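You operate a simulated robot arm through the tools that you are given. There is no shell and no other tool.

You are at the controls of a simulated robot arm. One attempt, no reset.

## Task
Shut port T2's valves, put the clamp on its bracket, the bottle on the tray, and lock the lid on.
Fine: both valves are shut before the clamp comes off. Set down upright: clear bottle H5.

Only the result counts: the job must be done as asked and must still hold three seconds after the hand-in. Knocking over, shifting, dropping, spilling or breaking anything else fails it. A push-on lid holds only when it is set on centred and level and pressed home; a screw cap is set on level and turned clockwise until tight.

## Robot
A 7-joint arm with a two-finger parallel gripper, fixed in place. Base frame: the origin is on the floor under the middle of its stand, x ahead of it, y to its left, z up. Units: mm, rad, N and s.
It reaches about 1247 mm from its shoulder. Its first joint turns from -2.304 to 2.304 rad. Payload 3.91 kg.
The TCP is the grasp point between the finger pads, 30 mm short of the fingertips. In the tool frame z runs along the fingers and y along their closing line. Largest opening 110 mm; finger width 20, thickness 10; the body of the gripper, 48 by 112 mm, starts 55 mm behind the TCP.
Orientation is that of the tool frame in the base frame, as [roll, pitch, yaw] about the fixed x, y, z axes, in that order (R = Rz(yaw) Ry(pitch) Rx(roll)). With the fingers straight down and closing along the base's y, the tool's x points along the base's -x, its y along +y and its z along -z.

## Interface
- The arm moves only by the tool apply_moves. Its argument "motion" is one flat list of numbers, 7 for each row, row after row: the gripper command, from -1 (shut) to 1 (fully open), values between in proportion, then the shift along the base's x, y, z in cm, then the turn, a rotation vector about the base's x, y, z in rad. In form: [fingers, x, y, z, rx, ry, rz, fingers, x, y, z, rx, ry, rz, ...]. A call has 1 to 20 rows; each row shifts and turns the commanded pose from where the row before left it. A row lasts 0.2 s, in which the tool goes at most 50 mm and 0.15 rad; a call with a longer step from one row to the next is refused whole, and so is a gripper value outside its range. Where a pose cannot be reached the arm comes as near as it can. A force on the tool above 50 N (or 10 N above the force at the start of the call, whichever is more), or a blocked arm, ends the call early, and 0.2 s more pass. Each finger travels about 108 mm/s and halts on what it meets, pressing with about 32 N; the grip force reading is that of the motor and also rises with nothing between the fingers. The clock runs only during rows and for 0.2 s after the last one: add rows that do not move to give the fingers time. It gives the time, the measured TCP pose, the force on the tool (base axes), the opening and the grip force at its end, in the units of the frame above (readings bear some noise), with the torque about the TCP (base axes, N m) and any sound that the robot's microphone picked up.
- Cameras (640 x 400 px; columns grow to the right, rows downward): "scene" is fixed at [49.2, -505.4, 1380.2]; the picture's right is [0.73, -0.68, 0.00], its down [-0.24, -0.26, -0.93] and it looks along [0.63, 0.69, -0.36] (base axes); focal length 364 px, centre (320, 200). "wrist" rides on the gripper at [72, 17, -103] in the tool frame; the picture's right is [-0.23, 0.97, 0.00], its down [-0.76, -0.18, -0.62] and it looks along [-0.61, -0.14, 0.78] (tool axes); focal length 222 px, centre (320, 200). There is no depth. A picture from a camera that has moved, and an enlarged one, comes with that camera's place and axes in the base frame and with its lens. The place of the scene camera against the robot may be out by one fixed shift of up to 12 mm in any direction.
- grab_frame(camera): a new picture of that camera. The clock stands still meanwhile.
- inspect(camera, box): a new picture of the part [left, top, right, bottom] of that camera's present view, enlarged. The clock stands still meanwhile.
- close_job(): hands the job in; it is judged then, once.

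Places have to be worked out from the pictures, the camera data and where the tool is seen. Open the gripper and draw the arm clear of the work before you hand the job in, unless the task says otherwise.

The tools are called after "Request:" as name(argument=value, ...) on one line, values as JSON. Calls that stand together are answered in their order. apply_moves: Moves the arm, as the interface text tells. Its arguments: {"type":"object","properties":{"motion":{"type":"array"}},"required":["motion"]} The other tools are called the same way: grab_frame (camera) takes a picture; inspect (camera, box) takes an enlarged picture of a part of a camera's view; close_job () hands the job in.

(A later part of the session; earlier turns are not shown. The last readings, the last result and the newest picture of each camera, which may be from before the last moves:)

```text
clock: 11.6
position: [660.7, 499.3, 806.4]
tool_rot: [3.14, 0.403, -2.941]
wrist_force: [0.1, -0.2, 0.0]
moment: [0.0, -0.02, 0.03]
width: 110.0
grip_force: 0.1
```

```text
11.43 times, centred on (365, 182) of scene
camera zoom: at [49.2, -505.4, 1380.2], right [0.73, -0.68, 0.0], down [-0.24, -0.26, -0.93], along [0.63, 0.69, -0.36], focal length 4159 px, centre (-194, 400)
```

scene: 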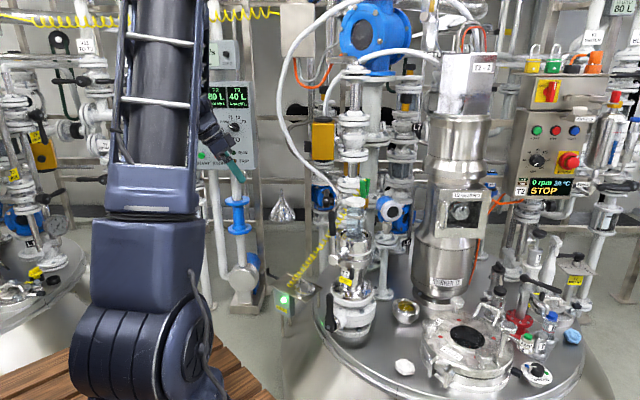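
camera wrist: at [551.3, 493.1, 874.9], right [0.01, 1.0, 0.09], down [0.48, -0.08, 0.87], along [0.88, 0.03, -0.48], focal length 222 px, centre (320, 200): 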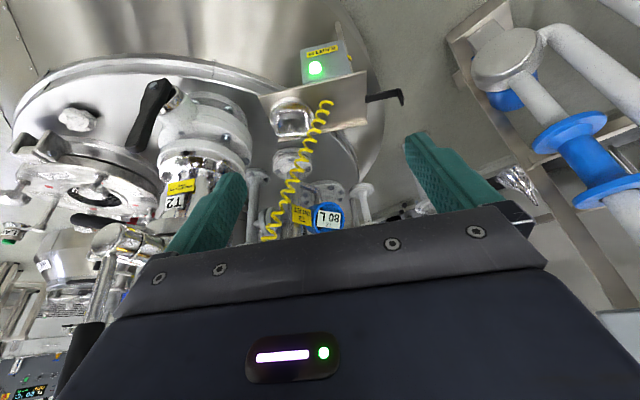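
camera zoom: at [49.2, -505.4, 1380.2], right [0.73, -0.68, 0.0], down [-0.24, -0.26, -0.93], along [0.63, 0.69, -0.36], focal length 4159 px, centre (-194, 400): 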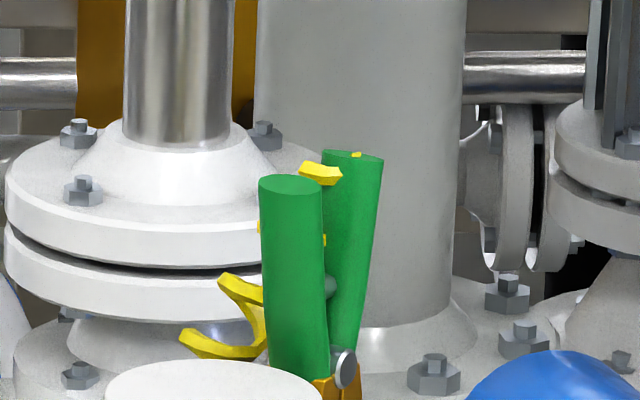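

The bracket is an L: a flat bar with an upturned tab at about (825, 671), z 510–537, normal along ≈y; the clamp can be pinched on that tab from above. First the valves: I close the fingers and turn the tool to point forward, beside the upper lever on its left.

Request:
apply_moves(motion=[-1, 0.6, -2.4, 1.2, 0.027, -0.133, 0, -1, 0.6, -2.4, 1.2, 0.027, -0.133, 0, -1, 0.6, -2.4, 1.2, 0.027, -0.133, 0, -1, 0.6, -2.4, 1.2, 0.027, -0.133, 0, -1, 0.6, -2.4, 1.2, 0.027, -0.133, 0, -1, 0.6, -2.4, 1.2, 0.027, -0.133, 0, -1, 0.6, -2.4, 1.2, 0.027, -0.133, 0])

Request:
grab_frame(camera="wrist")

Request:
grab_frame(camera="scene")

```text
clock: 13.2
position: [701.5, 331.3, 889.9]
tool_rot: [-3.137, 1.353, -2.936]
wrist_force: [-0.1, 0.7, 0.5]
moment: [0.0, 0.02, -0.01]
width: 0.3
grip_force: 32.4
```

```text
taken
camera wrist: at [584.7, 323.2, 842.4], right [-0.15, 0.96, 0.22], down [-0.4, -0.26, 0.88], along [0.9, 0.04, 0.42], focal length 222 px, centre (320, 200)
```

wrist: 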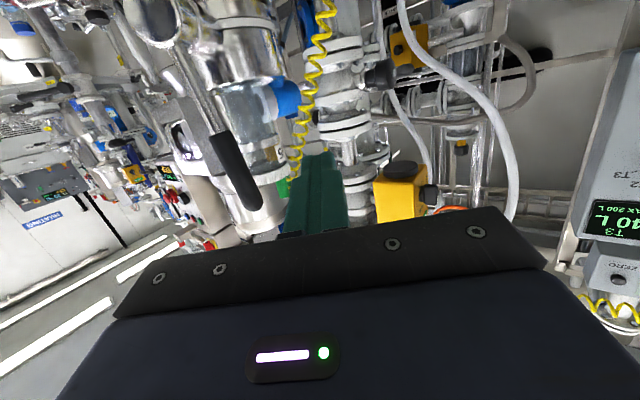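

```text
taken
```

scene: 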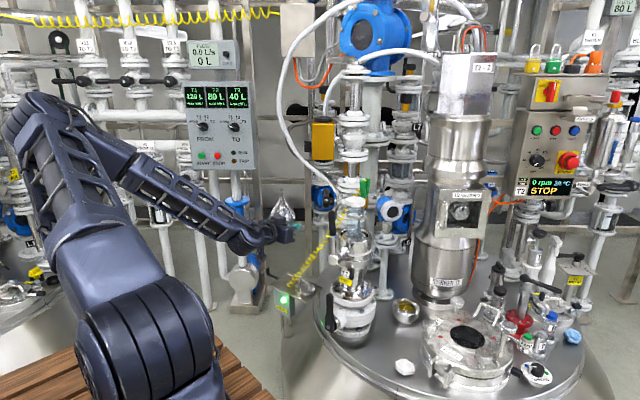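

The upper grip is at about (805, 257), z 850–930, with the closed fingers now 75 mm to its left. I advance beside it and push it gently to the right (clockwise seen from the front) to test the turning direction.

Request:
apply_moves(motion=[-1, 3.2, 0, 0, 0, 0, 0, -1, 3.2, 0, 0, 0, 0, 0, -1, 3.2, 0, 0, 0, 0, 0, -1, 0, -2.2, 0, 0, 0, 0, -1, 0, -1.9, 0, 0, 0, 0, -1, 0.27, -1.37, 0, 0, 0, 0, -1, 0.354, -1.826, 0.19, 0, 0, 0, -1, 0.355, -1.833, -0.09, 0, 0, 0])

Request:
grab_frame(camera="wrist")

Request:
inspect(camera="scene", box=[310, 160, 400, 280])

```text
clock: 14.8
position: [800.8, 274.5, 891.4]
tool_rot: [3.126, 1.351, -2.936]
wrist_force: [-1.0, 15.2, -2.3]
moment: [-0.14, 0.0, 0.1]
width: 0.0
grip_force: 31.7
stopped in row 7: the force on the tool passed its limit at 67 N (the readings are from after the stop); the commanded pose is now the measured one
```

```text
taken
camera wrist: at [683.8, 264.0, 844.2], right [-0.16, 0.96, 0.23], down [-0.39, -0.27, 0.88], along [0.91, 0.06, 0.42], focal length 222 px, centre (320, 200)
```

wrist: 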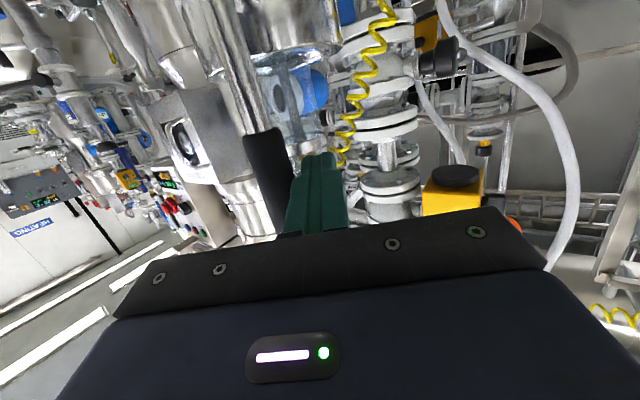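

```text
3.33 times, centred on (355, 220) of scene
camera zoom: at [49.2, -505.4, 1380.2], right [0.73, -0.68, 0.0], down [-0.24, -0.26, -0.93], along [0.63, 0.69, -0.36], focal length 1213 px, centre (203, 133)
```

zoom: 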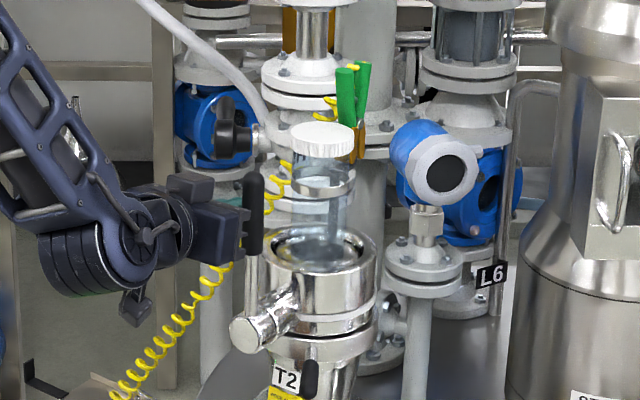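

The contact spiked to 67 N at first touch. I push on slowly in small steps to tell an impact from a hard stop.

Request:
apply_moves(motion=[-1, 0, 0, 0, 0, 0, 0, -1, 0.04, -0.2, 0, 0, 0, 0, -1, 0.04, -0.2, 0, 0, 0, 0, -1, 0.04, -0.2, 0, 0, 0, 0, -1, 0.04, -0.2, 0, 0, 0, 0, -1, 0.04, -0.2, 0, 0, 0, 0, -1, 0.04, -0.2, 0, 0, 0, 0])

Request:
inspect(camera="scene", box=[310, 160, 400, 280])

```text
clock: 15.7
position: [802.6, 274.0, 891.4]
tool_rot: [3.116, 1.352, -2.938]
wrist_force: [-4.6, 12.6, 1.3]
moment: [-0.14, -0.04, 0.03]
width: 0.2
grip_force: 31.8
stopped in row 4: the force on the tool passed its limit at 53 N (the readings are from after the stop); the commanded pose is now the measured one
```

```text
3.33 times, centred on (355, 220) of scene
camera zoom: at [49.2, -505.4, 1380.2], right [0.73, -0.68, 0.0], down [-0.24, -0.26, -0.93], along [0.63, 0.69, -0.36], focal length 1213 px, centre (203, 133)
```

zoom: 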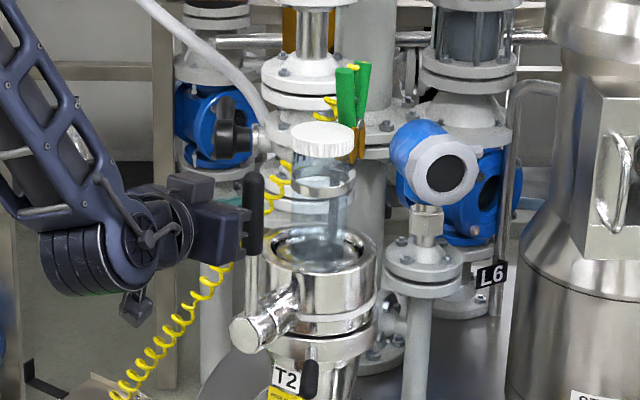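

The lever is against its stop this way, so it must turn the other way. I back out, go round to its right side and push gently to the left.

Request:
apply_moves(motion=[-1, 0, 2, 0, 0, 0, 0, -1, -4, 0, 0, 0, 0, 0, -1, -4, 0, 0, 0, 0, 0, -1, 0, -3.3, 0, 0, 0, 0, -1, 0, -3.3, 0, 0, 0, 0, -1, 0, -3.4, 0, 0, 0, 0, -1, 4, 0, 0, 0, 0, 0, -1, 4, 0, 0, 0, 0, 0, -1, 0, 1.5, 0, 0, 0, 0, -1, -0.05, 0.4, 0, 0, 0, 0, -1, -0.05, 0.4, 0, 0, 0, 0, -1, -0.05, 0.4, 0, 0, 0, 0, -1, -0.05, 0.4, 0, 0, 0, 0, -1, -0.05, 0.4, 0, 0, 0, 0, -1, -0.05, 0.4, 0, 0, 0, 0, -1, -0.05, 0.4, 0, 0, 0, 0])

Request:
inspect(camera="scene", box=[310, 160, 400, 280])

```text
clock: 19.1
position: [797.9, 236.0, 891.9]
tool_rot: [3.114, 1.351, -2.941]
wrist_force: [-2.3, -4.3, 2.7]
moment: [-0.01, -0.01, 0.0]
width: 0.0
grip_force: 31.9
```

```text
3.33 times, centred on (355, 220) of scene
camera zoom: at [49.2, -505.4, 1380.2], right [0.73, -0.68, 0.0], down [-0.24, -0.26, -0.93], along [0.63, 0.69, -0.36], focal length 1213 px, centre (203, 133)
```

zoom: 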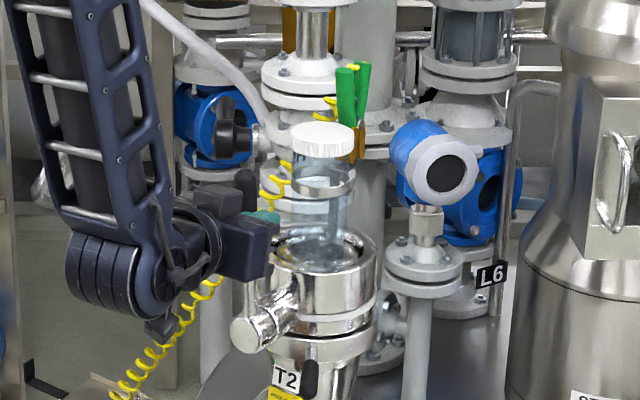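

Light contact only (4 N) at y≈236. I continue pushing left in small steps along the lever's arc.

Request:
apply_moves(motion=[-1, -0.118, 0.609, 0.06, 0, 0, 0, -1, -0.118, 0.609, 0.06, 0, 0, 0, -1, -0.118, 0.609, 0.06, 0, 0, 0, -1, -0.118, 0.61, -0.03, 0, 0, 0, -1, -0.118, 0.61, -0.03, 0, 0, 0, -1, -0.118, 0.61, -0.03, 0, 0, 0])

Request:
inspect(camera="scene", box=[310, 160, 400, 280])

```text
clock: 20.5
position: [791.0, 272.1, 893.4]
tool_rot: [3.116, 1.351, -2.943]
wrist_force: [4.4, -4.0, -2.2]
moment: [-0.06, 0.01, -0.1]
width: 0.3
grip_force: 31.6
```

```text
3.33 times, centred on (355, 220) of scene
camera zoom: at [49.2, -505.4, 1380.2], right [0.73, -0.68, 0.0], down [-0.24, -0.26, -0.93], along [0.63, 0.69, -0.36], focal length 1213 px, centre (203, 133)
```

zoom: 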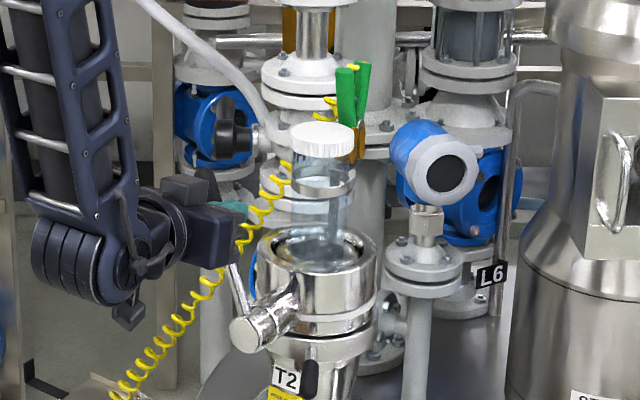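

The lever swings freely to the left. I carry it on around the arc toward horizontal.

Request:
apply_moves(motion=[-1, -0.165, 0.902, -0.185, 0, 0, 0, -1, -0.165, 0.902, -0.185, 0, 0, 0, -1, -0.15, 0.862, -0.32, 0, 0, 0, -1, -0.15, 0.862, -0.32, 0, 0, 0, -1, -0.14, 0.806, -0.445, 0, 0, 0, -1, -0.14, 0.806, -0.445, 0, 0, 0, -1, -0.12, 0.732, -0.565, 0, 0, 0, -1, -0.12, 0.732, -0.565, 0, 0, 0, -1, -0.11, 0.641, -0.67, 0, 0, 0, -1, -0.11, 0.641, -0.67, 0, 0, 0, -1, -0.1, 0.535, -0.76, 0, 0, 0, -1, -0.1, 0.535, -0.76, 0, 0, 0, -1, -0.08, 0.4165, -0.835, 0, 0, 0, -1, -0.08, 0.4165, -0.835, 0, 0, 0, -1, -0.05, 0.289, -0.888, 0, 0, 0, -1, -0.05, 0.289, -0.888, 0, 0, 0])

Request:
inspect(camera="scene", box=[300, 180, 400, 300])

Request:
grab_frame(camera="wrist")

```text
clock: 23.9
position: [771.7, 376.5, 799.3]
tool_rot: [3.115, 1.351, -2.939]
wrist_force: [0.6, 0.3, 2.0]
moment: [0.03, -0.06, -0.02]
width: 0.0
grip_force: 32.0
```

```text
3.33 times, centred on (350, 240) of scene
camera zoom: at [49.2, -505.4, 1380.2], right [0.73, -0.68, 0.0], down [-0.24, -0.26, -0.93], along [0.63, 0.69, -0.36], focal length 1213 px, centre (220, 67)
```

zoom: 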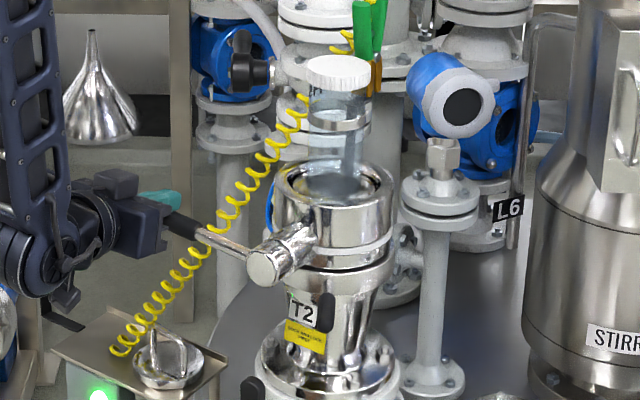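

```text
taken
camera wrist: at [654.6, 365.9, 752.4], right [-0.17, 0.96, 0.23], down [-0.39, -0.28, 0.88], along [0.91, 0.06, 0.42], focal length 222 px, centre (320, 200)
```

wrist: 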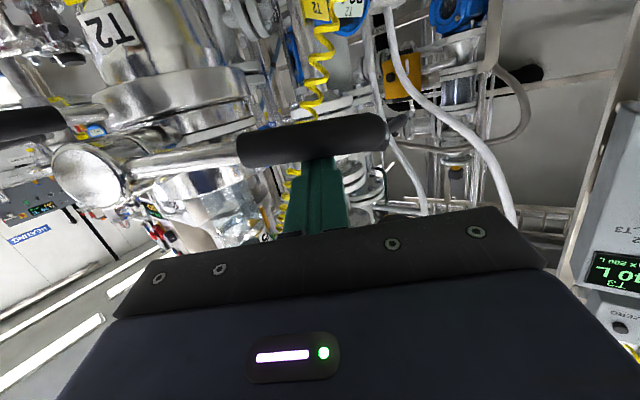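

The upper lever is nearly horizontal. I press it down in small steps until it meets its stop.

Request:
apply_moves(motion=[-1, 0, 0.05, -0.5, 0, 0, 0, -1, 0, 0, -0.5, 0, 0, 0, -1, 0, 0, -0.4, 0, 0, 0, -1, 0, 0, -0.3, 0, 0, 0, -1, 0, 0, -0.3, 0, 0, 0, -1, 0, 0, -0.3, 0, 0, 0])

Request:
inspect(camera="scene", box=[300, 180, 400, 300])

```text
clock: 25.0
position: [775.7, 376.9, 788.2]
tool_rot: [3.102, 1.364, -2.954]
wrist_force: [3.1, 2.1, 12.8]
moment: [0.06, -0.21, -0.16]
width: 0.0
grip_force: 31.8
stopped in row 5: the force on the tool passed its limit at 55 N (the readings are from after the stop); the commanded pose is now the measured one
```

```text
3.33 times, centred on (350, 240) of scene
camera zoom: at [49.2, -505.4, 1380.2], right [0.73, -0.68, 0.0], down [-0.24, -0.26, -0.93], along [0.63, 0.69, -0.36], focal length 1213 px, centre (220, 67)
```

zoom: 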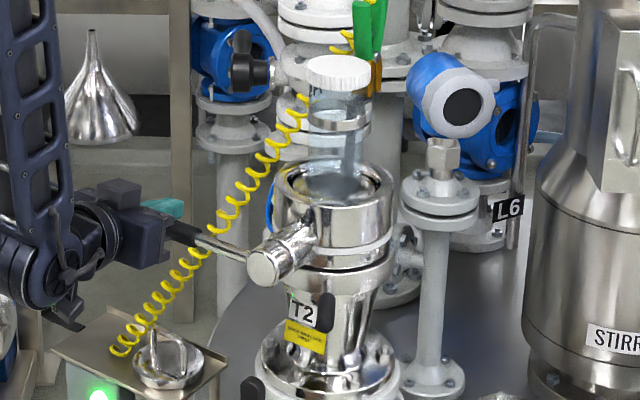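

Stop reached with the lever horizontal (55 N at the stop): the upper valve is shut. Now I back out and bring the fingers down to the right side of the lower lever (pivot ≈ (781, 245, 502)).

Request:
apply_moves(motion=[-1, 0, 0, 1.5, 0, 0, 0, -1, -4, 0, 0, 0, 0, 0, -1, -4, 0, 0, 0, 0, 0, -1, -4, 0, 0, 0, 0, 0, -1, 0, -3.15, -3.3, 0, 0, 0, -1, 0, -3.15, -3.3, 0, 0, 0, -1, 0, -3.15, -3.3, 0, 0, 0, -1, 0, -3.15, -3.3, 0, 0, 0, -1, 0, -3.15, -3.3, 0, 0, 0, -1, 0, -3.15, -3.3, 0, 0, 0])

Request:
grab_frame(camera="wrist")

Request:
grab_frame(camera="scene")

```text
clock: 27.2
position: [654.1, 184.0, 601.4]
tool_rot: [3.108, 1.359, -2.948]
wrist_force: [0.5, 0.6, -0.3]
moment: [-0.01, 0.01, 0.01]
width: 0.2
grip_force: 32.2
```

```text
taken
camera wrist: at [537.1, 175.1, 553.3], right [-0.17, 0.96, 0.23], down [-0.4, -0.28, 0.87], along [0.9, 0.06, 0.43], focal length 222 px, centre (320, 200)
```

wrist: 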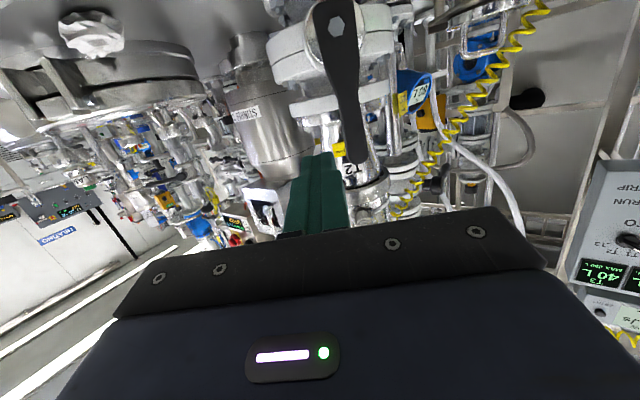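

```text
taken
```

scene: 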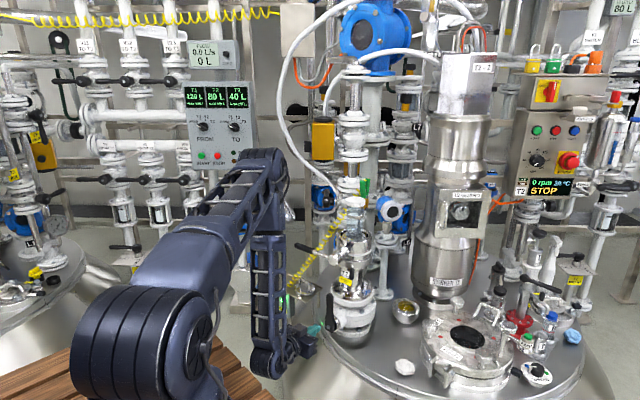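

The lower lever's tip reads at (790, 246, 630). I advance on its right side and push gently left.

Request:
apply_moves(motion=[-1, 4.3, 0, 0, 0, 0, 0, -1, 4.3, 0, 0, 0, 0, 0, -1, 4.3, 0, 0, 0, 0, 0, -1, 0, 2.6, 0, 0, 0, 0, -1, -0.05, 0.4, 0, 0, 0, 0, -1, -0.05, 0.4, 0, 0, 0, 0, -1, -0.05, 0.4, 0, 0, 0, 0, -1, -0.05, 0.4, 0, 0, 0, 0, -1, -0.1, 0.5, 0.02, 0, 0, 0, -1, -0.1, 0.5, 0.02, 0, 0, 0, -1, -0.1, 0.5, 0.02, 0, 0, 0])

Request:
inspect(camera="scene", box=[300, 240, 400, 360])

```text
clock: 29.6
position: [778.6, 244.5, 605.4]
tool_rot: [3.105, 1.359, -2.951]
wrist_force: [5.5, -5.3, -2.1]
moment: [-0.1, -0.02, -0.17]
width: 0.1
grip_force: 32.4
```

```text
3.33 times, centred on (350, 300) of scene
camera zoom: at [49.2, -505.4, 1380.2], right [0.73, -0.68, 0.0], down [-0.24, -0.26, -0.93], along [0.63, 0.69, -0.36], focal length 1213 px, centre (220, -133)
```

zoom: 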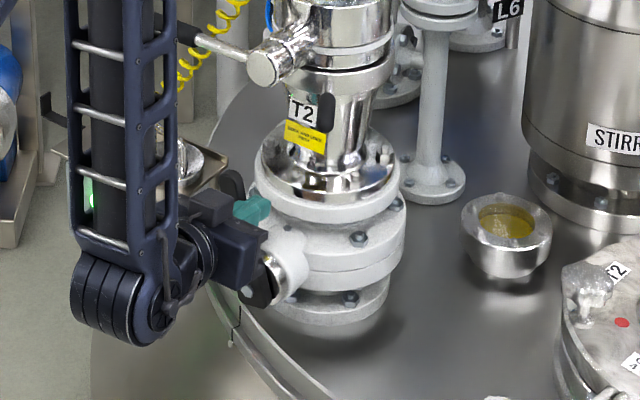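

It also swings freely left. I carry it around its arc to near horizontal.

Request:
apply_moves(motion=[-1, -0.12, 0.764, -0.045, 0, 0, 0, -1, -0.12, 0.764, -0.045, 0, 0, 0, -1, -0.12, 0.75, -0.165, 0, 0, 0, -1, -0.12, 0.75, -0.165, 0, 0, 0, -1, -0.11, 0.715, -0.28, 0, 0, 0, -1, -0.11, 0.715, -0.28, 0, 0, 0, -1, -0.1, 0.666, -0.385, 0, 0, 0, -1, -0.1, 0.666, -0.385, 0, 0, 0, -1, -0.1, 0.603, -0.48, 0, 0, 0, -1, -0.1, 0.603, -0.48, 0, 0, 0, -1, -0.09, 0.524, -0.565, 0, 0, 0, -1, -0.09, 0.524, -0.565, 0, 0, 0, -1, -0.07, 0.439, -0.64, 0, 0, 0, -1, -0.07, 0.439, -0.64, 0, 0, 0, -1, -0.05, 0.338, -0.7, 0, 0, 0, -1, -0.05, 0.338, -0.7, 0, 0, 0])

Request:
inspect(camera="scene", box=[280, 240, 380, 360])

Request:
grab_frame(camera="wrist")

```text
clock: 33.0
position: [763.5, 341.7, 538.2]
tool_rot: [3.106, 1.361, -2.953]
wrist_force: [1.6, 0.4, 3.3]
moment: [0.05, -0.06, -0.02]
width: 0.0
grip_force: 32.1
```

```text
3.33 times, centred on (330, 300) of scene
camera zoom: at [49.2, -505.4, 1380.2], right [0.73, -0.68, 0.0], down [-0.24, -0.26, -0.93], along [0.63, 0.69, -0.36], focal length 1213 px, centre (287, -133)
```

zoom: 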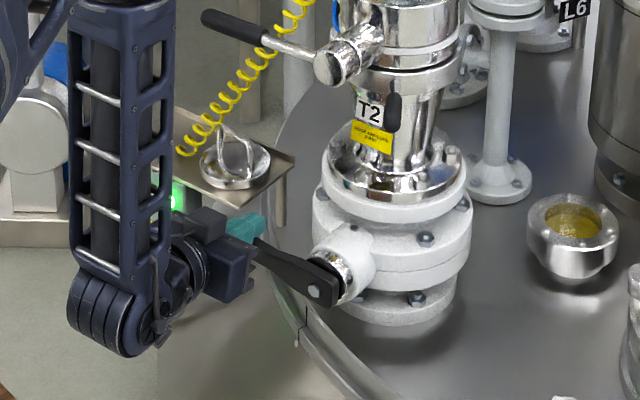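

```text
taken
camera wrist: at [646.8, 330.5, 489.9], right [-0.17, 0.96, 0.23], down [-0.4, -0.28, 0.87], along [0.9, 0.06, 0.43], focal length 222 px, centre (320, 200)
```

wrist: 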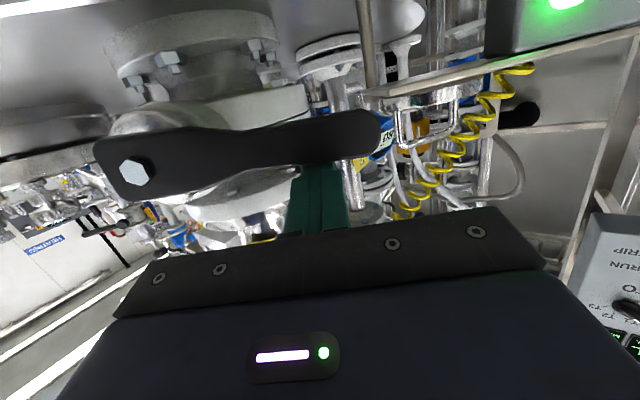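

Nearly there; I press the lower lever down in small steps to its stop.

Request:
apply_moves(motion=[-1, -0.02, 0.1, -0.5, 0, 0, 0, -1, 0, 0, -0.4, 0, 0, 0, -1, 0, 0, -0.4, 0, 0, 0, -1, 0, 0, -0.3, 0, 0, 0, -1, 0, 0, -0.3, 0, 0, 0, -1, 0, 0, -0.3, 0, 0, 0, -1, 0, 0, -0.3, 0, 0, 0])

Request:
inspect(camera="scene", box=[280, 220, 400, 360])

```text
clock: 33.9
position: [765.9, 343.5, 529.4]
tool_rot: [3.1, 1.37, -2.96]
wrist_force: [4.0, 2.4, 12.7]
moment: [0.04, -0.25, -0.11]
width: 0.1
grip_force: 31.8
stopped in row 4: the force on the tool passed its limit at 54 N (the readings are from after the stop); the commanded pose is now the measured one
```

```text
2.86 times, centred on (340, 290) of scene
camera zoom: at [49.2, -505.4, 1380.2], right [0.73, -0.68, 0.0], down [-0.24, -0.26, -0.93], along [0.63, 0.69, -0.36], focal length 1040 px, centre (263, -57)
```

zoom: 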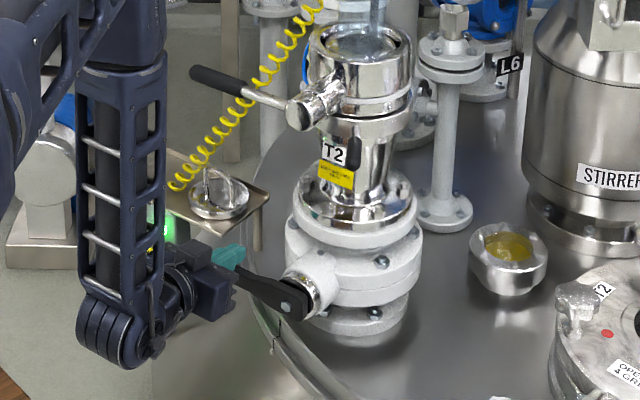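

Stop reached (54 N). I release the lever, back out, and look at both levers from the front to verify.

Request:
apply_moves(motion=[-1, 0, 0, 1.5, 0, 0, 0, -1, -4, -1, 1, 0, 0, 0, -1, -4, -2, 2, 0, 0, 0, -1, -4, -2, 2, -0.026, 0.13, 0, -1, -3, -2, 2, -0.026, 0.13, 0, -1, -3, -2, 2, -0.026, 0.13, 0, -1, -2, -2, 2, -0.026, 0.13, 0, -1, 0, 0, 3, -0.02, 0.1, 0])

Request:
grab_frame(camera="wrist")

Request:
grab_frame(camera="scene")

```text
clock: 35.7
position: [565.2, 231.6, 683.4]
tool_rot: [3.113, 0.732, -2.945]
wrist_force: [0.3, 0.7, -1.2]
moment: [0.0, 0.0, -0.02]
width: 0.1
grip_force: 32.3
```

```text
taken
camera wrist: at [441.8, 220.6, 711.8], right [-0.04, 0.98, 0.17], down [0.19, -0.16, 0.97], along [0.98, 0.07, -0.18], focal length 222 px, centre (320, 200)
```

wrist: 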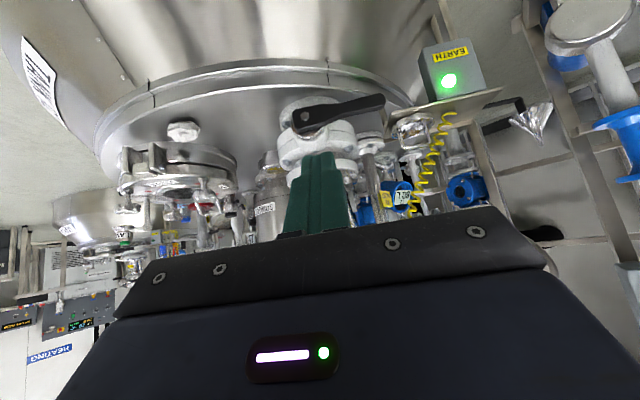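

```text
taken
```

scene: 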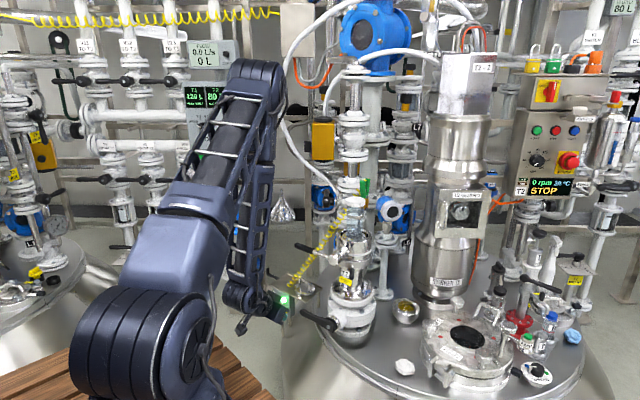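

Both levers are horizontal at their stops: both valves shut. Now I rise straight up and turn the fingers to point down, opening the gripper, to prepare for the clamp.

Request:
apply_moves(motion=[0.6, -1, 0, 4.5, -0.029, 0.143, 0, 0.6, -1, 0, 4.5, -0.029, 0.143, 0, 0.6, 0, 0, 4.5, -0.029, 0.143, 0, 0.6, 0, 0, 4.5, -0.029, 0.143, 0, 0.6, 0, 0, 4.5, -0.029, 0.143, 0, 0.6, 0, 0, 4.5, 0, 0, 0, 0.6, 0, 0, 4.5, 0, 0, 0, 0.6, 0, 0, 4.5, 0, 0, 0, 0.6, 0, 0, 4.5, 0, 0, 0, 0.6, 0, 0, 4.5, 0, 0, 0, 0.6, 2, 0, 1.5, 0, 0, -0.14, 0.6, 3, 0, 0, 0, 0, -0.14, 0.6, 3, 0, 0, 0, 0, -0.14, 0.6, 3, 0, 0, 0, 0, -0.14, 0.6, 3, 0, 0, 0, 0, -0.14])

Request:
grab_frame(camera="scene")

```text
clock: 38.9
position: [684.2, 234.2, 1147.4]
tool_rot: [3.116, 0.008, 2.636]
wrist_force: [-0.1, 0.6, 0.5]
moment: [-0.01, -0.01, 0.01]
width: 88.2
grip_force: 0.0
```

```text
taken
```

scene: 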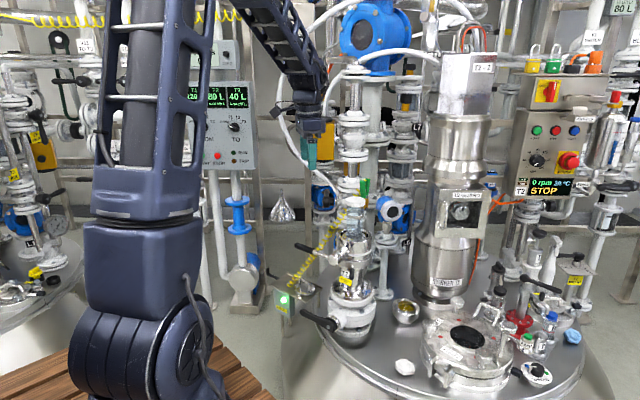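

Now I finish turning the closing line to the radial direction (handles are spread along it) and move forward above the clamp, still high, correcting a small roll error.

Request:
apply_moves(motion=[0.6, 3.5, 0.8, 0, -0.0224, 0.0124, -0.14, 0.6, 3.5, 0.8, 0, 0, 0, -0.146, 0.6, 3.5, 0.8, 0, 0, 0, -0.146, 0.6, 3.5, 0.8, 0, 0, 0, -0.146, 0.6, 3.5, 0.8, 0, 0, 0, -0.146, 0.6, 3.5, 0.8, 0, 0, 0, -0.146, 0.6, 3.5, 0.3, 0, 0, 0, 0])

Request:
grab_frame(camera="wrist")

Request:
inspect(camera="scene", box=[310, 90, 430, 230])

```text
clock: 40.5
position: [930.0, 284.8, 1147.6]
tool_rot: [3.14, 0.008, 1.766]
wrist_force: [-0.1, 0.0, 1.0]
moment: [-0.02, -0.05, 0.0]
width: 88.0
grip_force: 0.0
```

```text
taken
camera wrist: at [933.5, 358.5, 1250.9], right [1.0, -0.03, 0.0], down [-0.03, -0.78, 0.63], along [-0.02, -0.63, -0.78], focal length 222 px, centre (320, 200)
```

wrist: 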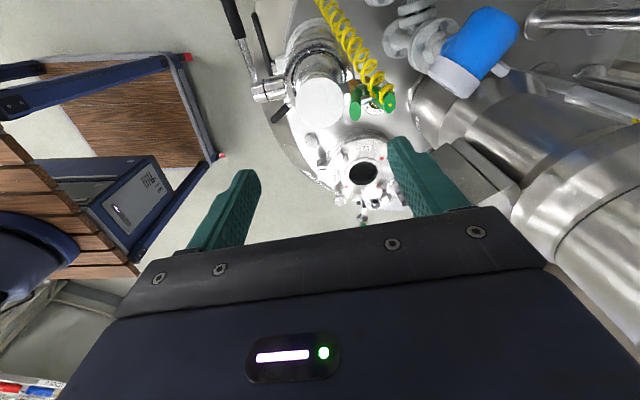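

```text
2.86 times, centred on (370, 160) of scene
camera zoom: at [49.2, -505.4, 1380.2], right [0.73, -0.68, 0.0], down [-0.24, -0.26, -0.93], along [0.63, 0.69, -0.36], focal length 1040 px, centre (177, 314)
```

zoom: 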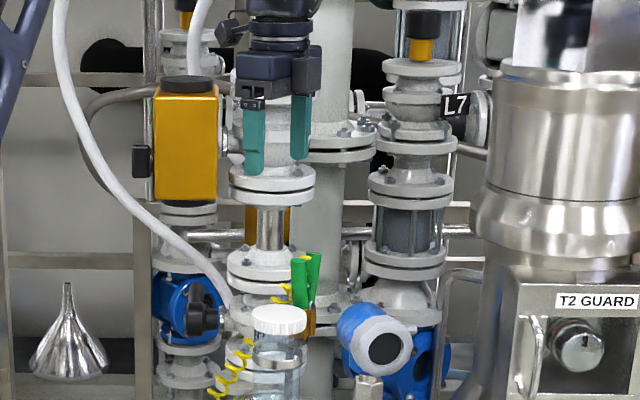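

The overhead view shows the cap and both green handle tops. I zoom in to place them precisely.

Request:
inspect(camera="wrist", box=[280, 60, 420, 150])

Request:
inspect(camera="scene", box=[340, 160, 390, 220])

```text
4.44 times, centred on (350, 105) of wrist
camera zoom: at [933.5, 358.5, 1250.9], right [1.0, -0.03, 0.0], down [-0.03, -0.78, 0.63], along [-0.02, -0.63, -0.78], focal length 987 px, centre (187, 622)
```

zoom: 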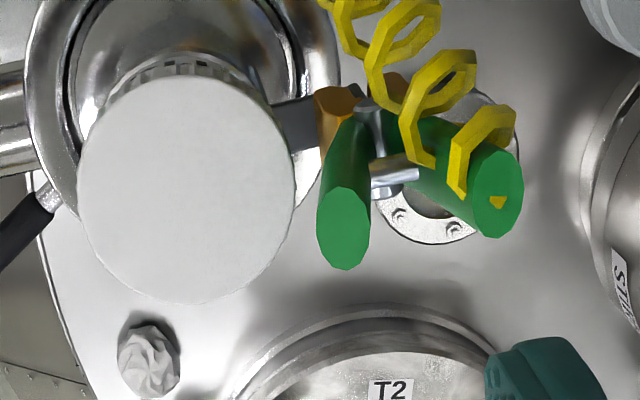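

```text
6.67 times, centred on (365, 190) of scene
camera zoom: at [49.2, -505.4, 1380.2], right [0.73, -0.68, 0.0], down [-0.24, -0.26, -0.93], along [0.63, 0.69, -0.36], focal length 2426 px, centre (20, 267)
```

zoom: 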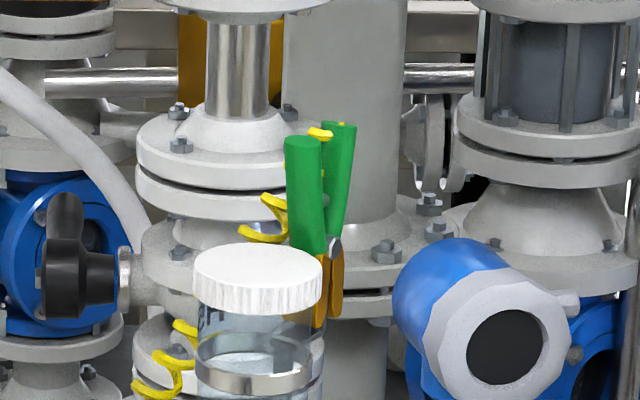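

Handle tops are at (970, 280) and (1007, 286), z≈1000; cap centre (931.5, 275). I move over the midpoint (988.5, 283) and descend so the fingertips stop just above cap height, straddling the handles.

Request:
apply_moves(motion=[0.6, 3, -0.1, 0, 0, 0, 0, 0.6, 2.85, -0.1, 0, 0, 0, 0, 0.6, 0, 0, -4, 0, 0, 0, 0.6, 0, 0, -4, 0, 0, 0, 0.6, 0, 0, -4, 0, 0, 0, 0.6, 0, 0, -3, 0, 0, 0])

Request:
grab_frame(camera="wrist")

Request:
inspect(camera="scene", box=[320, 120, 420, 240])

```text
clock: 41.9
position: [988.3, 281.3, 998.5]
tool_rot: [3.141, 0.008, 1.767]
wrist_force: [-0.2, -0.1, 0.1]
moment: [0.02, 0.0, 0.0]
width: 88.0
grip_force: 0.1
```

```text
taken
camera wrist: at [991.0, 355.6, 1101.8], right [1.0, -0.03, 0.0], down [-0.03, -0.78, 0.63], along [-0.02, -0.63, -0.78], focal length 222 px, centre (320, 200)
```

wrist: 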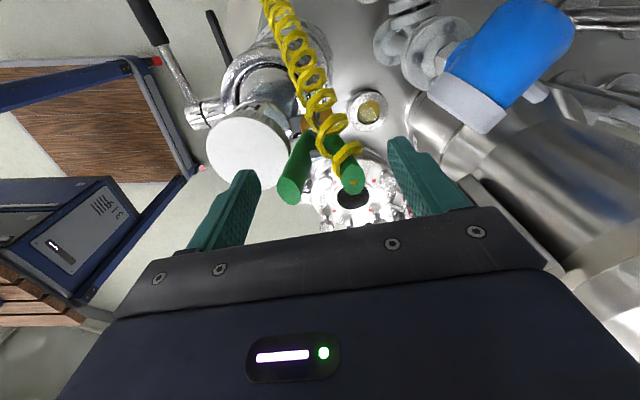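

```text
3.33 times, centred on (370, 180) of scene
camera zoom: at [49.2, -505.4, 1380.2], right [0.73, -0.68, 0.0], down [-0.24, -0.26, -0.93], along [0.63, 0.69, -0.36], focal length 1213 px, centre (153, 267)
```

zoom: 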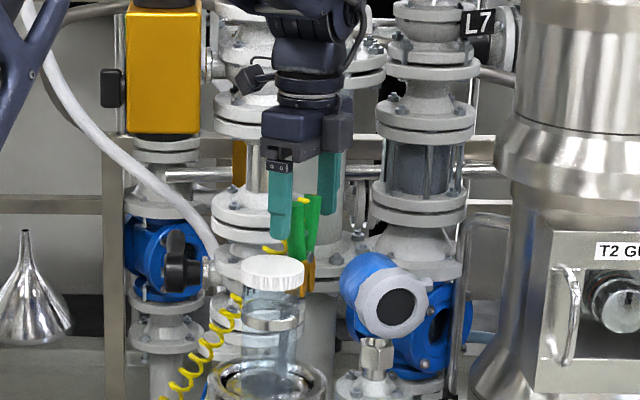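

The handles are centred between the fingers. I lower another 11 mm and squeeze the handles.

Request:
apply_moves(motion=[0.6, 0, 0.1, -1.1, 0, 0, 0, -1, 0, 0, 0, 0, 0, 0, -1, 0, 0, 0, 0, 0, 0, -1, 0, 0, 0, 0, 0, 0, -1, 0, 0, 0, 0, 0, 0, -1, 0, 0, 0, 0, 0, 0])

Request:
grab_frame(camera="wrist")

Request:
inspect(camera="wrist", box=[240, 90, 420, 220])

Request:
inspect(camera="scene", box=[340, 150, 400, 220])

```text
clock: 43.3
position: [990.5, 282.9, 986.3]
tool_rot: [-3.141, 0.007, 1.768]
wrist_force: [0.6, 0.4, 0.6]
moment: [-0.02, 0.0, 0.0]
width: 48.8
grip_force: 31.5
```

```text
taken
camera wrist: at [991.9, 357.0, 1090.2], right [1.0, -0.03, 0.0], down [-0.03, -0.78, 0.63], along [-0.02, -0.63, -0.78], focal length 222 px, centre (320, 200)
```

wrist: 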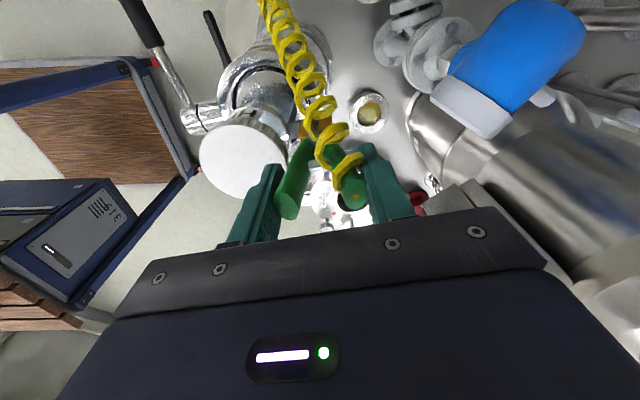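

```text
3.08 times, centred on (330, 155) of wrist
camera zoom: at [991.9, 357.0, 1090.2], right [1.0, -0.03, 0.0], down [-0.03, -0.78, 0.63], along [-0.02, -0.63, -0.78], focal length 684 px, centre (289, 338)
```

zoom: 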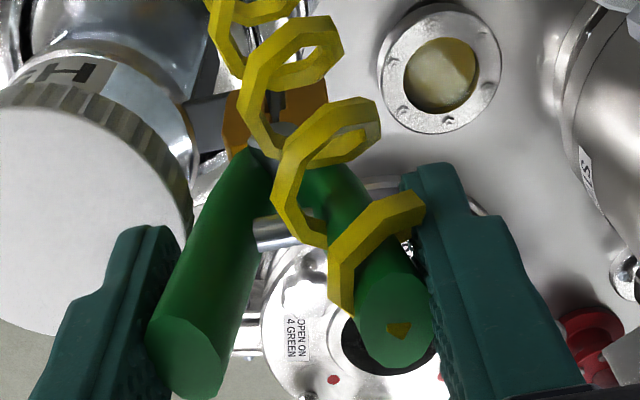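

```text
5.71 times, centred on (370, 185) of scene
camera zoom: at [49.2, -505.4, 1380.2], right [0.73, -0.68, 0.0], down [-0.24, -0.26, -0.93], along [0.63, 0.69, -0.36], focal length 2080 px, centre (34, 286)
```

zoom: 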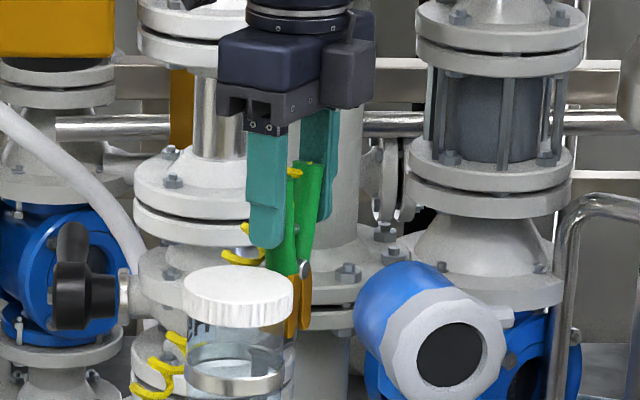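

Grip 31 N at 48.8 mm across the handles; the lug on the bottle is an L with an upturned tab, so the clamp should come off straight up. I lift slowly and watch the force.

Request:
apply_moves(motion=[-1, 0, 0, 0.3, 0, 0, 0, -1, 0, 0, 0.3, 0, 0, 0, -1, 0, 0, 0.3, 0, 0, 0, -1, 0, 0, 0.3, 0, 0, 0])

Request:
inspect(camera="wrist", box=[240, 90, 420, 220])

Request:
inspect(camera="scene", box=[340, 150, 400, 220])

```text
clock: 44.3
position: [990.3, 282.2, 998.7]
tool_rot: [-3.141, 0.006, 1.767]
wrist_force: [-0.2, 0.4, 0.0]
moment: [-0.01, -0.01, -0.01]
width: 48.9
grip_force: 32.1
```

```text
3.08 times, centred on (330, 155) of wrist
camera zoom: at [991.6, 356.4, 1101.8], right [1.0, -0.03, 0.0], down [-0.03, -0.78, 0.63], along [-0.02, -0.63, -0.78], focal length 684 px, centre (289, 338)
```

zoom: 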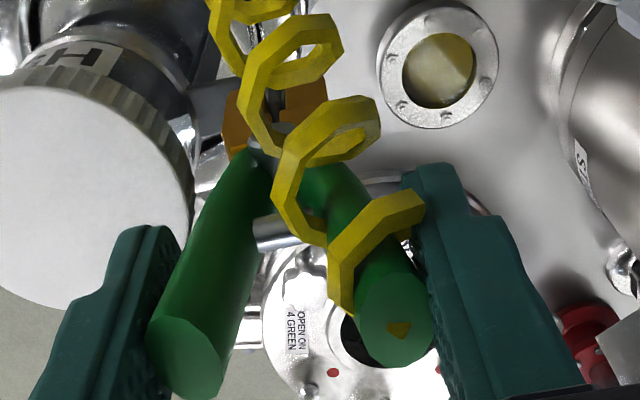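

```text
5.71 times, centred on (370, 185) of scene
camera zoom: at [49.2, -505.4, 1380.2], right [0.73, -0.68, 0.0], down [-0.24, -0.26, -0.93], along [0.63, 0.69, -0.36], focal length 2080 px, centre (34, 286)
```

zoom: 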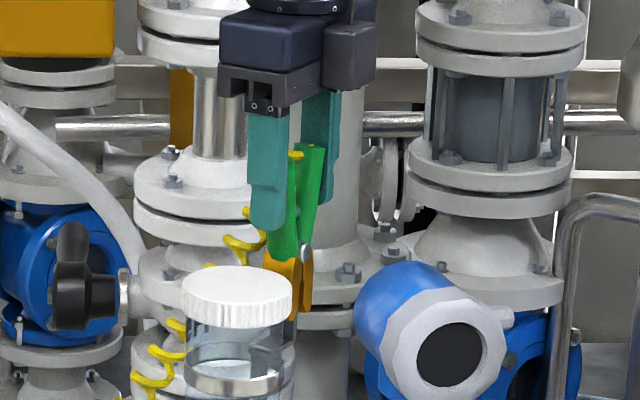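

The clamp comes up freely. I lift it well clear and look at the bare lug on the bottle and the clamp's jaws.

Request:
apply_moves(motion=[-1, 0, 0, 3, 0, 0, 0, -1, 0, 0, 4, 0, 0, 0, -1, 0, 0, 4, 0, 0, 0])

Request:
inspect(camera="wrist", box=[230, 60, 410, 220])

Request:
inspect(camera="scene", box=[340, 130, 400, 220])

Request:
inspect(camera="scene", box=[350, 150, 380, 180])

```text
clock: 45.1
position: [991.3, 283.1, 1106.2]
tool_rot: [3.14, 0.007, 1.768]
wrist_force: [0.4, -0.2, -2.1]
moment: [0.0, 0.04, 0.02]
width: 49.0
grip_force: 31.8
```

```text
2.50 times, centred on (320, 140) of wrist
camera zoom: at [993.0, 357.6, 1209.8], right [1.0, -0.03, 0.0], down [-0.03, -0.78, 0.63], along [-0.02, -0.63, -0.78], focal length 555 px, centre (320, 350)
```

zoom: 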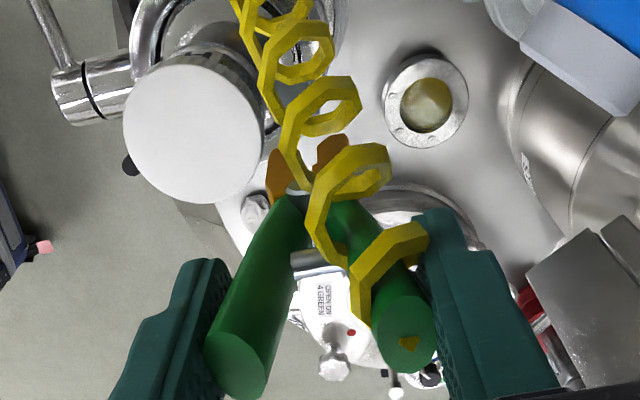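

```text
4.44 times, centred on (370, 175) of scene
camera zoom: at [49.2, -505.4, 1380.2], right [0.73, -0.68, 0.0], down [-0.24, -0.26, -0.93], along [0.63, 0.69, -0.36], focal length 1617 px, centre (98, 311)
```

zoom: 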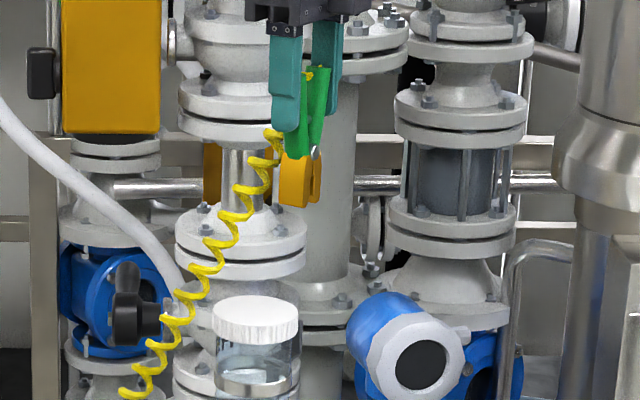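

```text
13.33 times, centred on (365, 165) of scene
camera zoom: at [49.2, -505.4, 1380.2], right [0.73, -0.68, 0.0], down [-0.24, -0.26, -0.93], along [0.63, 0.69, -0.36], focal length 4852 px, centre (-280, 667)
```

zoom: 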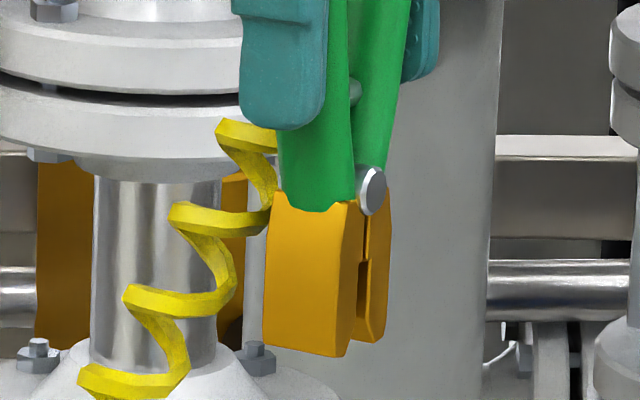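

The jaws hang about 97 mm below the TCP with a slot along the closing line. I carry the clamp up over to the bracket, turning 90° so the slot lines up with the bracket's upturned tab at (825, 671).

Request:
apply_moves(motion=[-1, -1.5, 3.53, -1, 0, 0, 0.14, -1, -1.5, 3.53, -1.5, 0, 0, 0.14, -1, -1.5, 3.53, -2, 0, 0, 0.14, -1, -1.5, 3.53, -2, 0, 0, 0.14, -1, -1.5, 3.53, -2, 0, 0, 0.14, -1, -1.5, 3.53, -2, 0, 0, 0.14, -1, -1.5, 3.53, -2, 0, 0, 0.14, -1, -1.5, 3.53, -2, 0, 0, 0.14, -1, -1.5, 3.53, -2, 0, 0, 0.14, -1, -1.5, 3.53, -2, 0, 0, 0.14, -1, -1.6, 3.5, -2, 0, 0, 0.145, -1, 0, 0, -4, 0, 0, 0, -1, 0, 0, -4, 0, 0, 0, -1, 0, 0, -4, 0, 0, 0])

Request:
grab_frame(camera="wrist")

Request:
grab_frame(camera="scene")

```text
clock: 46.5
position: [907.3, 473.7, 1016.5]
tool_rot: [-3.134, 0.016, 2.563]
wrist_force: [-58.5, -52.1, 12.9]
moment: [5.69, -6.24, -0.49]
width: 48.9
grip_force: 32.2
stopped in row 7: the force on the tool passed its limit at 134 N (the readings are from after the stop); the commanded pose is now the measured one
```

```text
taken
camera wrist: at [854.6, 527.9, 1118.2], right [0.72, 0.69, 0.0], down [0.53, -0.56, 0.64], along [0.44, -0.46, -0.77], focal length 222 px, centre (320, 200)
```

wrist: 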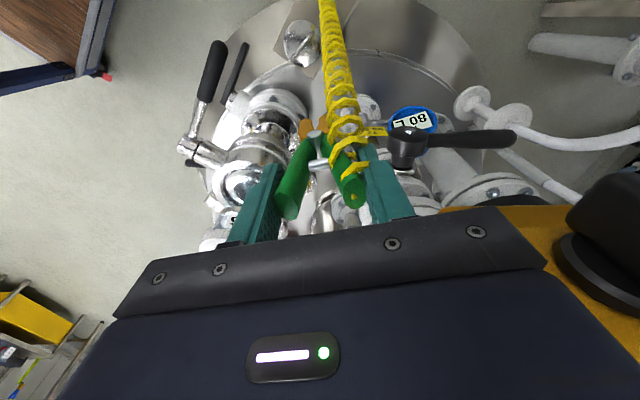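

```text
taken
```

scene: 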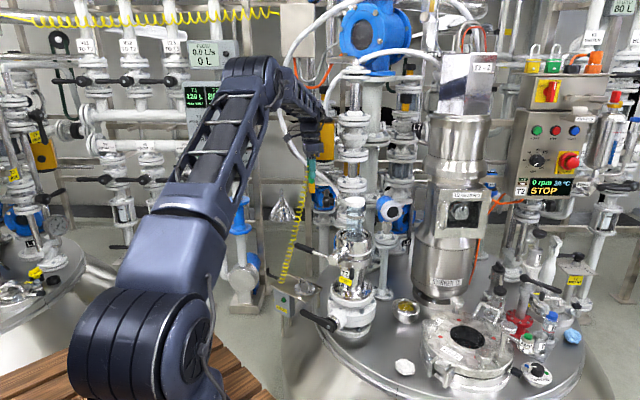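

I've run into something on the +x,+y side (likely the yellow actuator box near the gripper). I back straight away from it first, then check for damage.

Request:
apply_moves(motion=[-1, -1, -1, 0, 0, 0, 0, -1, -1.5, -1.5, 0, 0, 0, 0, -1, -2, -1, 0, 0, 0, 0])

Request:
inspect(camera="scene", box=[260, 90, 420, 230])

Request:
grab_frame(camera="wrist")

```text
clock: 47.3
position: [865.1, 441.8, 1012.1]
tool_rot: [-3.135, 0.016, 2.566]
wrist_force: [-0.2, 0.9, -1.0]
moment: [0.03, 0.02, 0.0]
width: 49.1
grip_force: 31.8
```

```text
2.86 times, centred on (340, 160) of scene
camera zoom: at [49.2, -505.4, 1380.2], right [0.73, -0.68, 0.0], down [-0.24, -0.26, -0.93], along [0.63, 0.69, -0.36], focal length 1040 px, centre (263, 314)
```

zoom: 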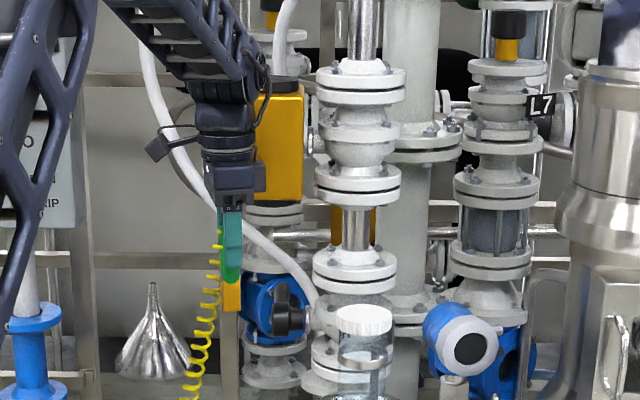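

```text
taken
camera wrist: at [812.2, 496.0, 1114.5], right [0.72, 0.69, 0.0], down [0.54, -0.56, 0.64], along [0.44, -0.46, -0.77], focal length 222 px, centre (320, 200)
```

wrist: 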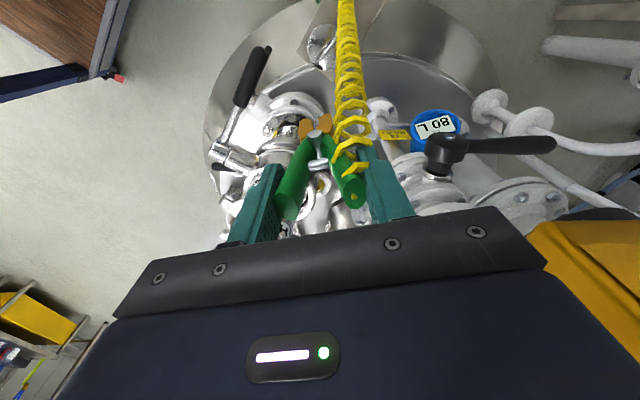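

The box, lever and bottle look unmoved and the force is back to zero. I now go around at smaller x, away from the yellow box, to a spot above the bracket tab.

Request:
apply_moves(motion=[-1, -4.5, 0, 0, 0, 0, 0.124, -1, -4.5, 1, 0, 0, 0, 0.124, -1, 0, 4.2, -2.2, 0, 0, 0.124, -1, 0, 4.2, -2.2, 0, 0, 0.124, -1, 0, 4.2, -2.2, 0, 0, 0.124, -1, 0, 4.2, -2.2, 0, 0, 0.124, -1, 1, 4, -2, 0, 0, 0, -1, 4, 1.1, -2, 0, 0, 0, -1, 0, 0, -4, 0, 0, 0, -1, 0, 0, -4, 0, 0, 0, -1, 0, 0, -4, 0, 0, 0, -1, 0, 0, -4, 0, 0, 0])

Request:
grab_frame(camera="wrist")

Request:
inspect(camera="scene", box=[230, 200, 350, 320])

```text
clock: 49.9
position: [824.7, 671.3, 725.7]
tool_rot: [-3.136, 0.016, -2.974]
wrist_force: [0.2, 0.1, 0.2]
moment: [0.0, 0.03, 0.02]
width: 49.0
grip_force: 32.4
```

```text
taken
camera wrist: at [749.8, 674.8, 827.6], right [0.06, 1.0, 0.0], down [0.77, -0.05, 0.64], along [0.64, -0.04, -0.77], focal length 222 px, centre (320, 200)
```

wrist: 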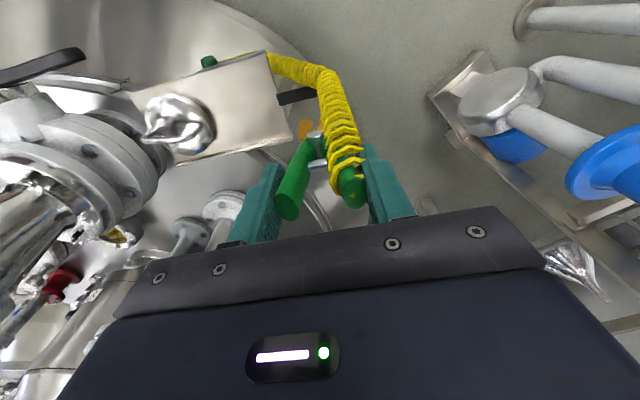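

```text
3.33 times, centred on (290, 260) of scene
camera zoom: at [49.2, -505.4, 1380.2], right [0.73, -0.68, 0.0], down [-0.24, -0.26, -0.93], along [0.63, 0.69, -0.36], focal length 1213 px, centre (420, 0)
```

zoom: 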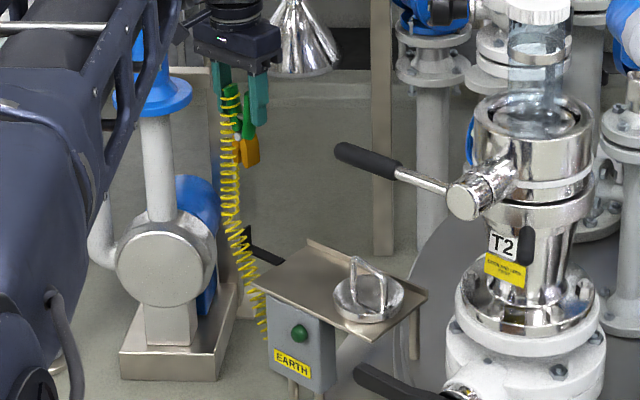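

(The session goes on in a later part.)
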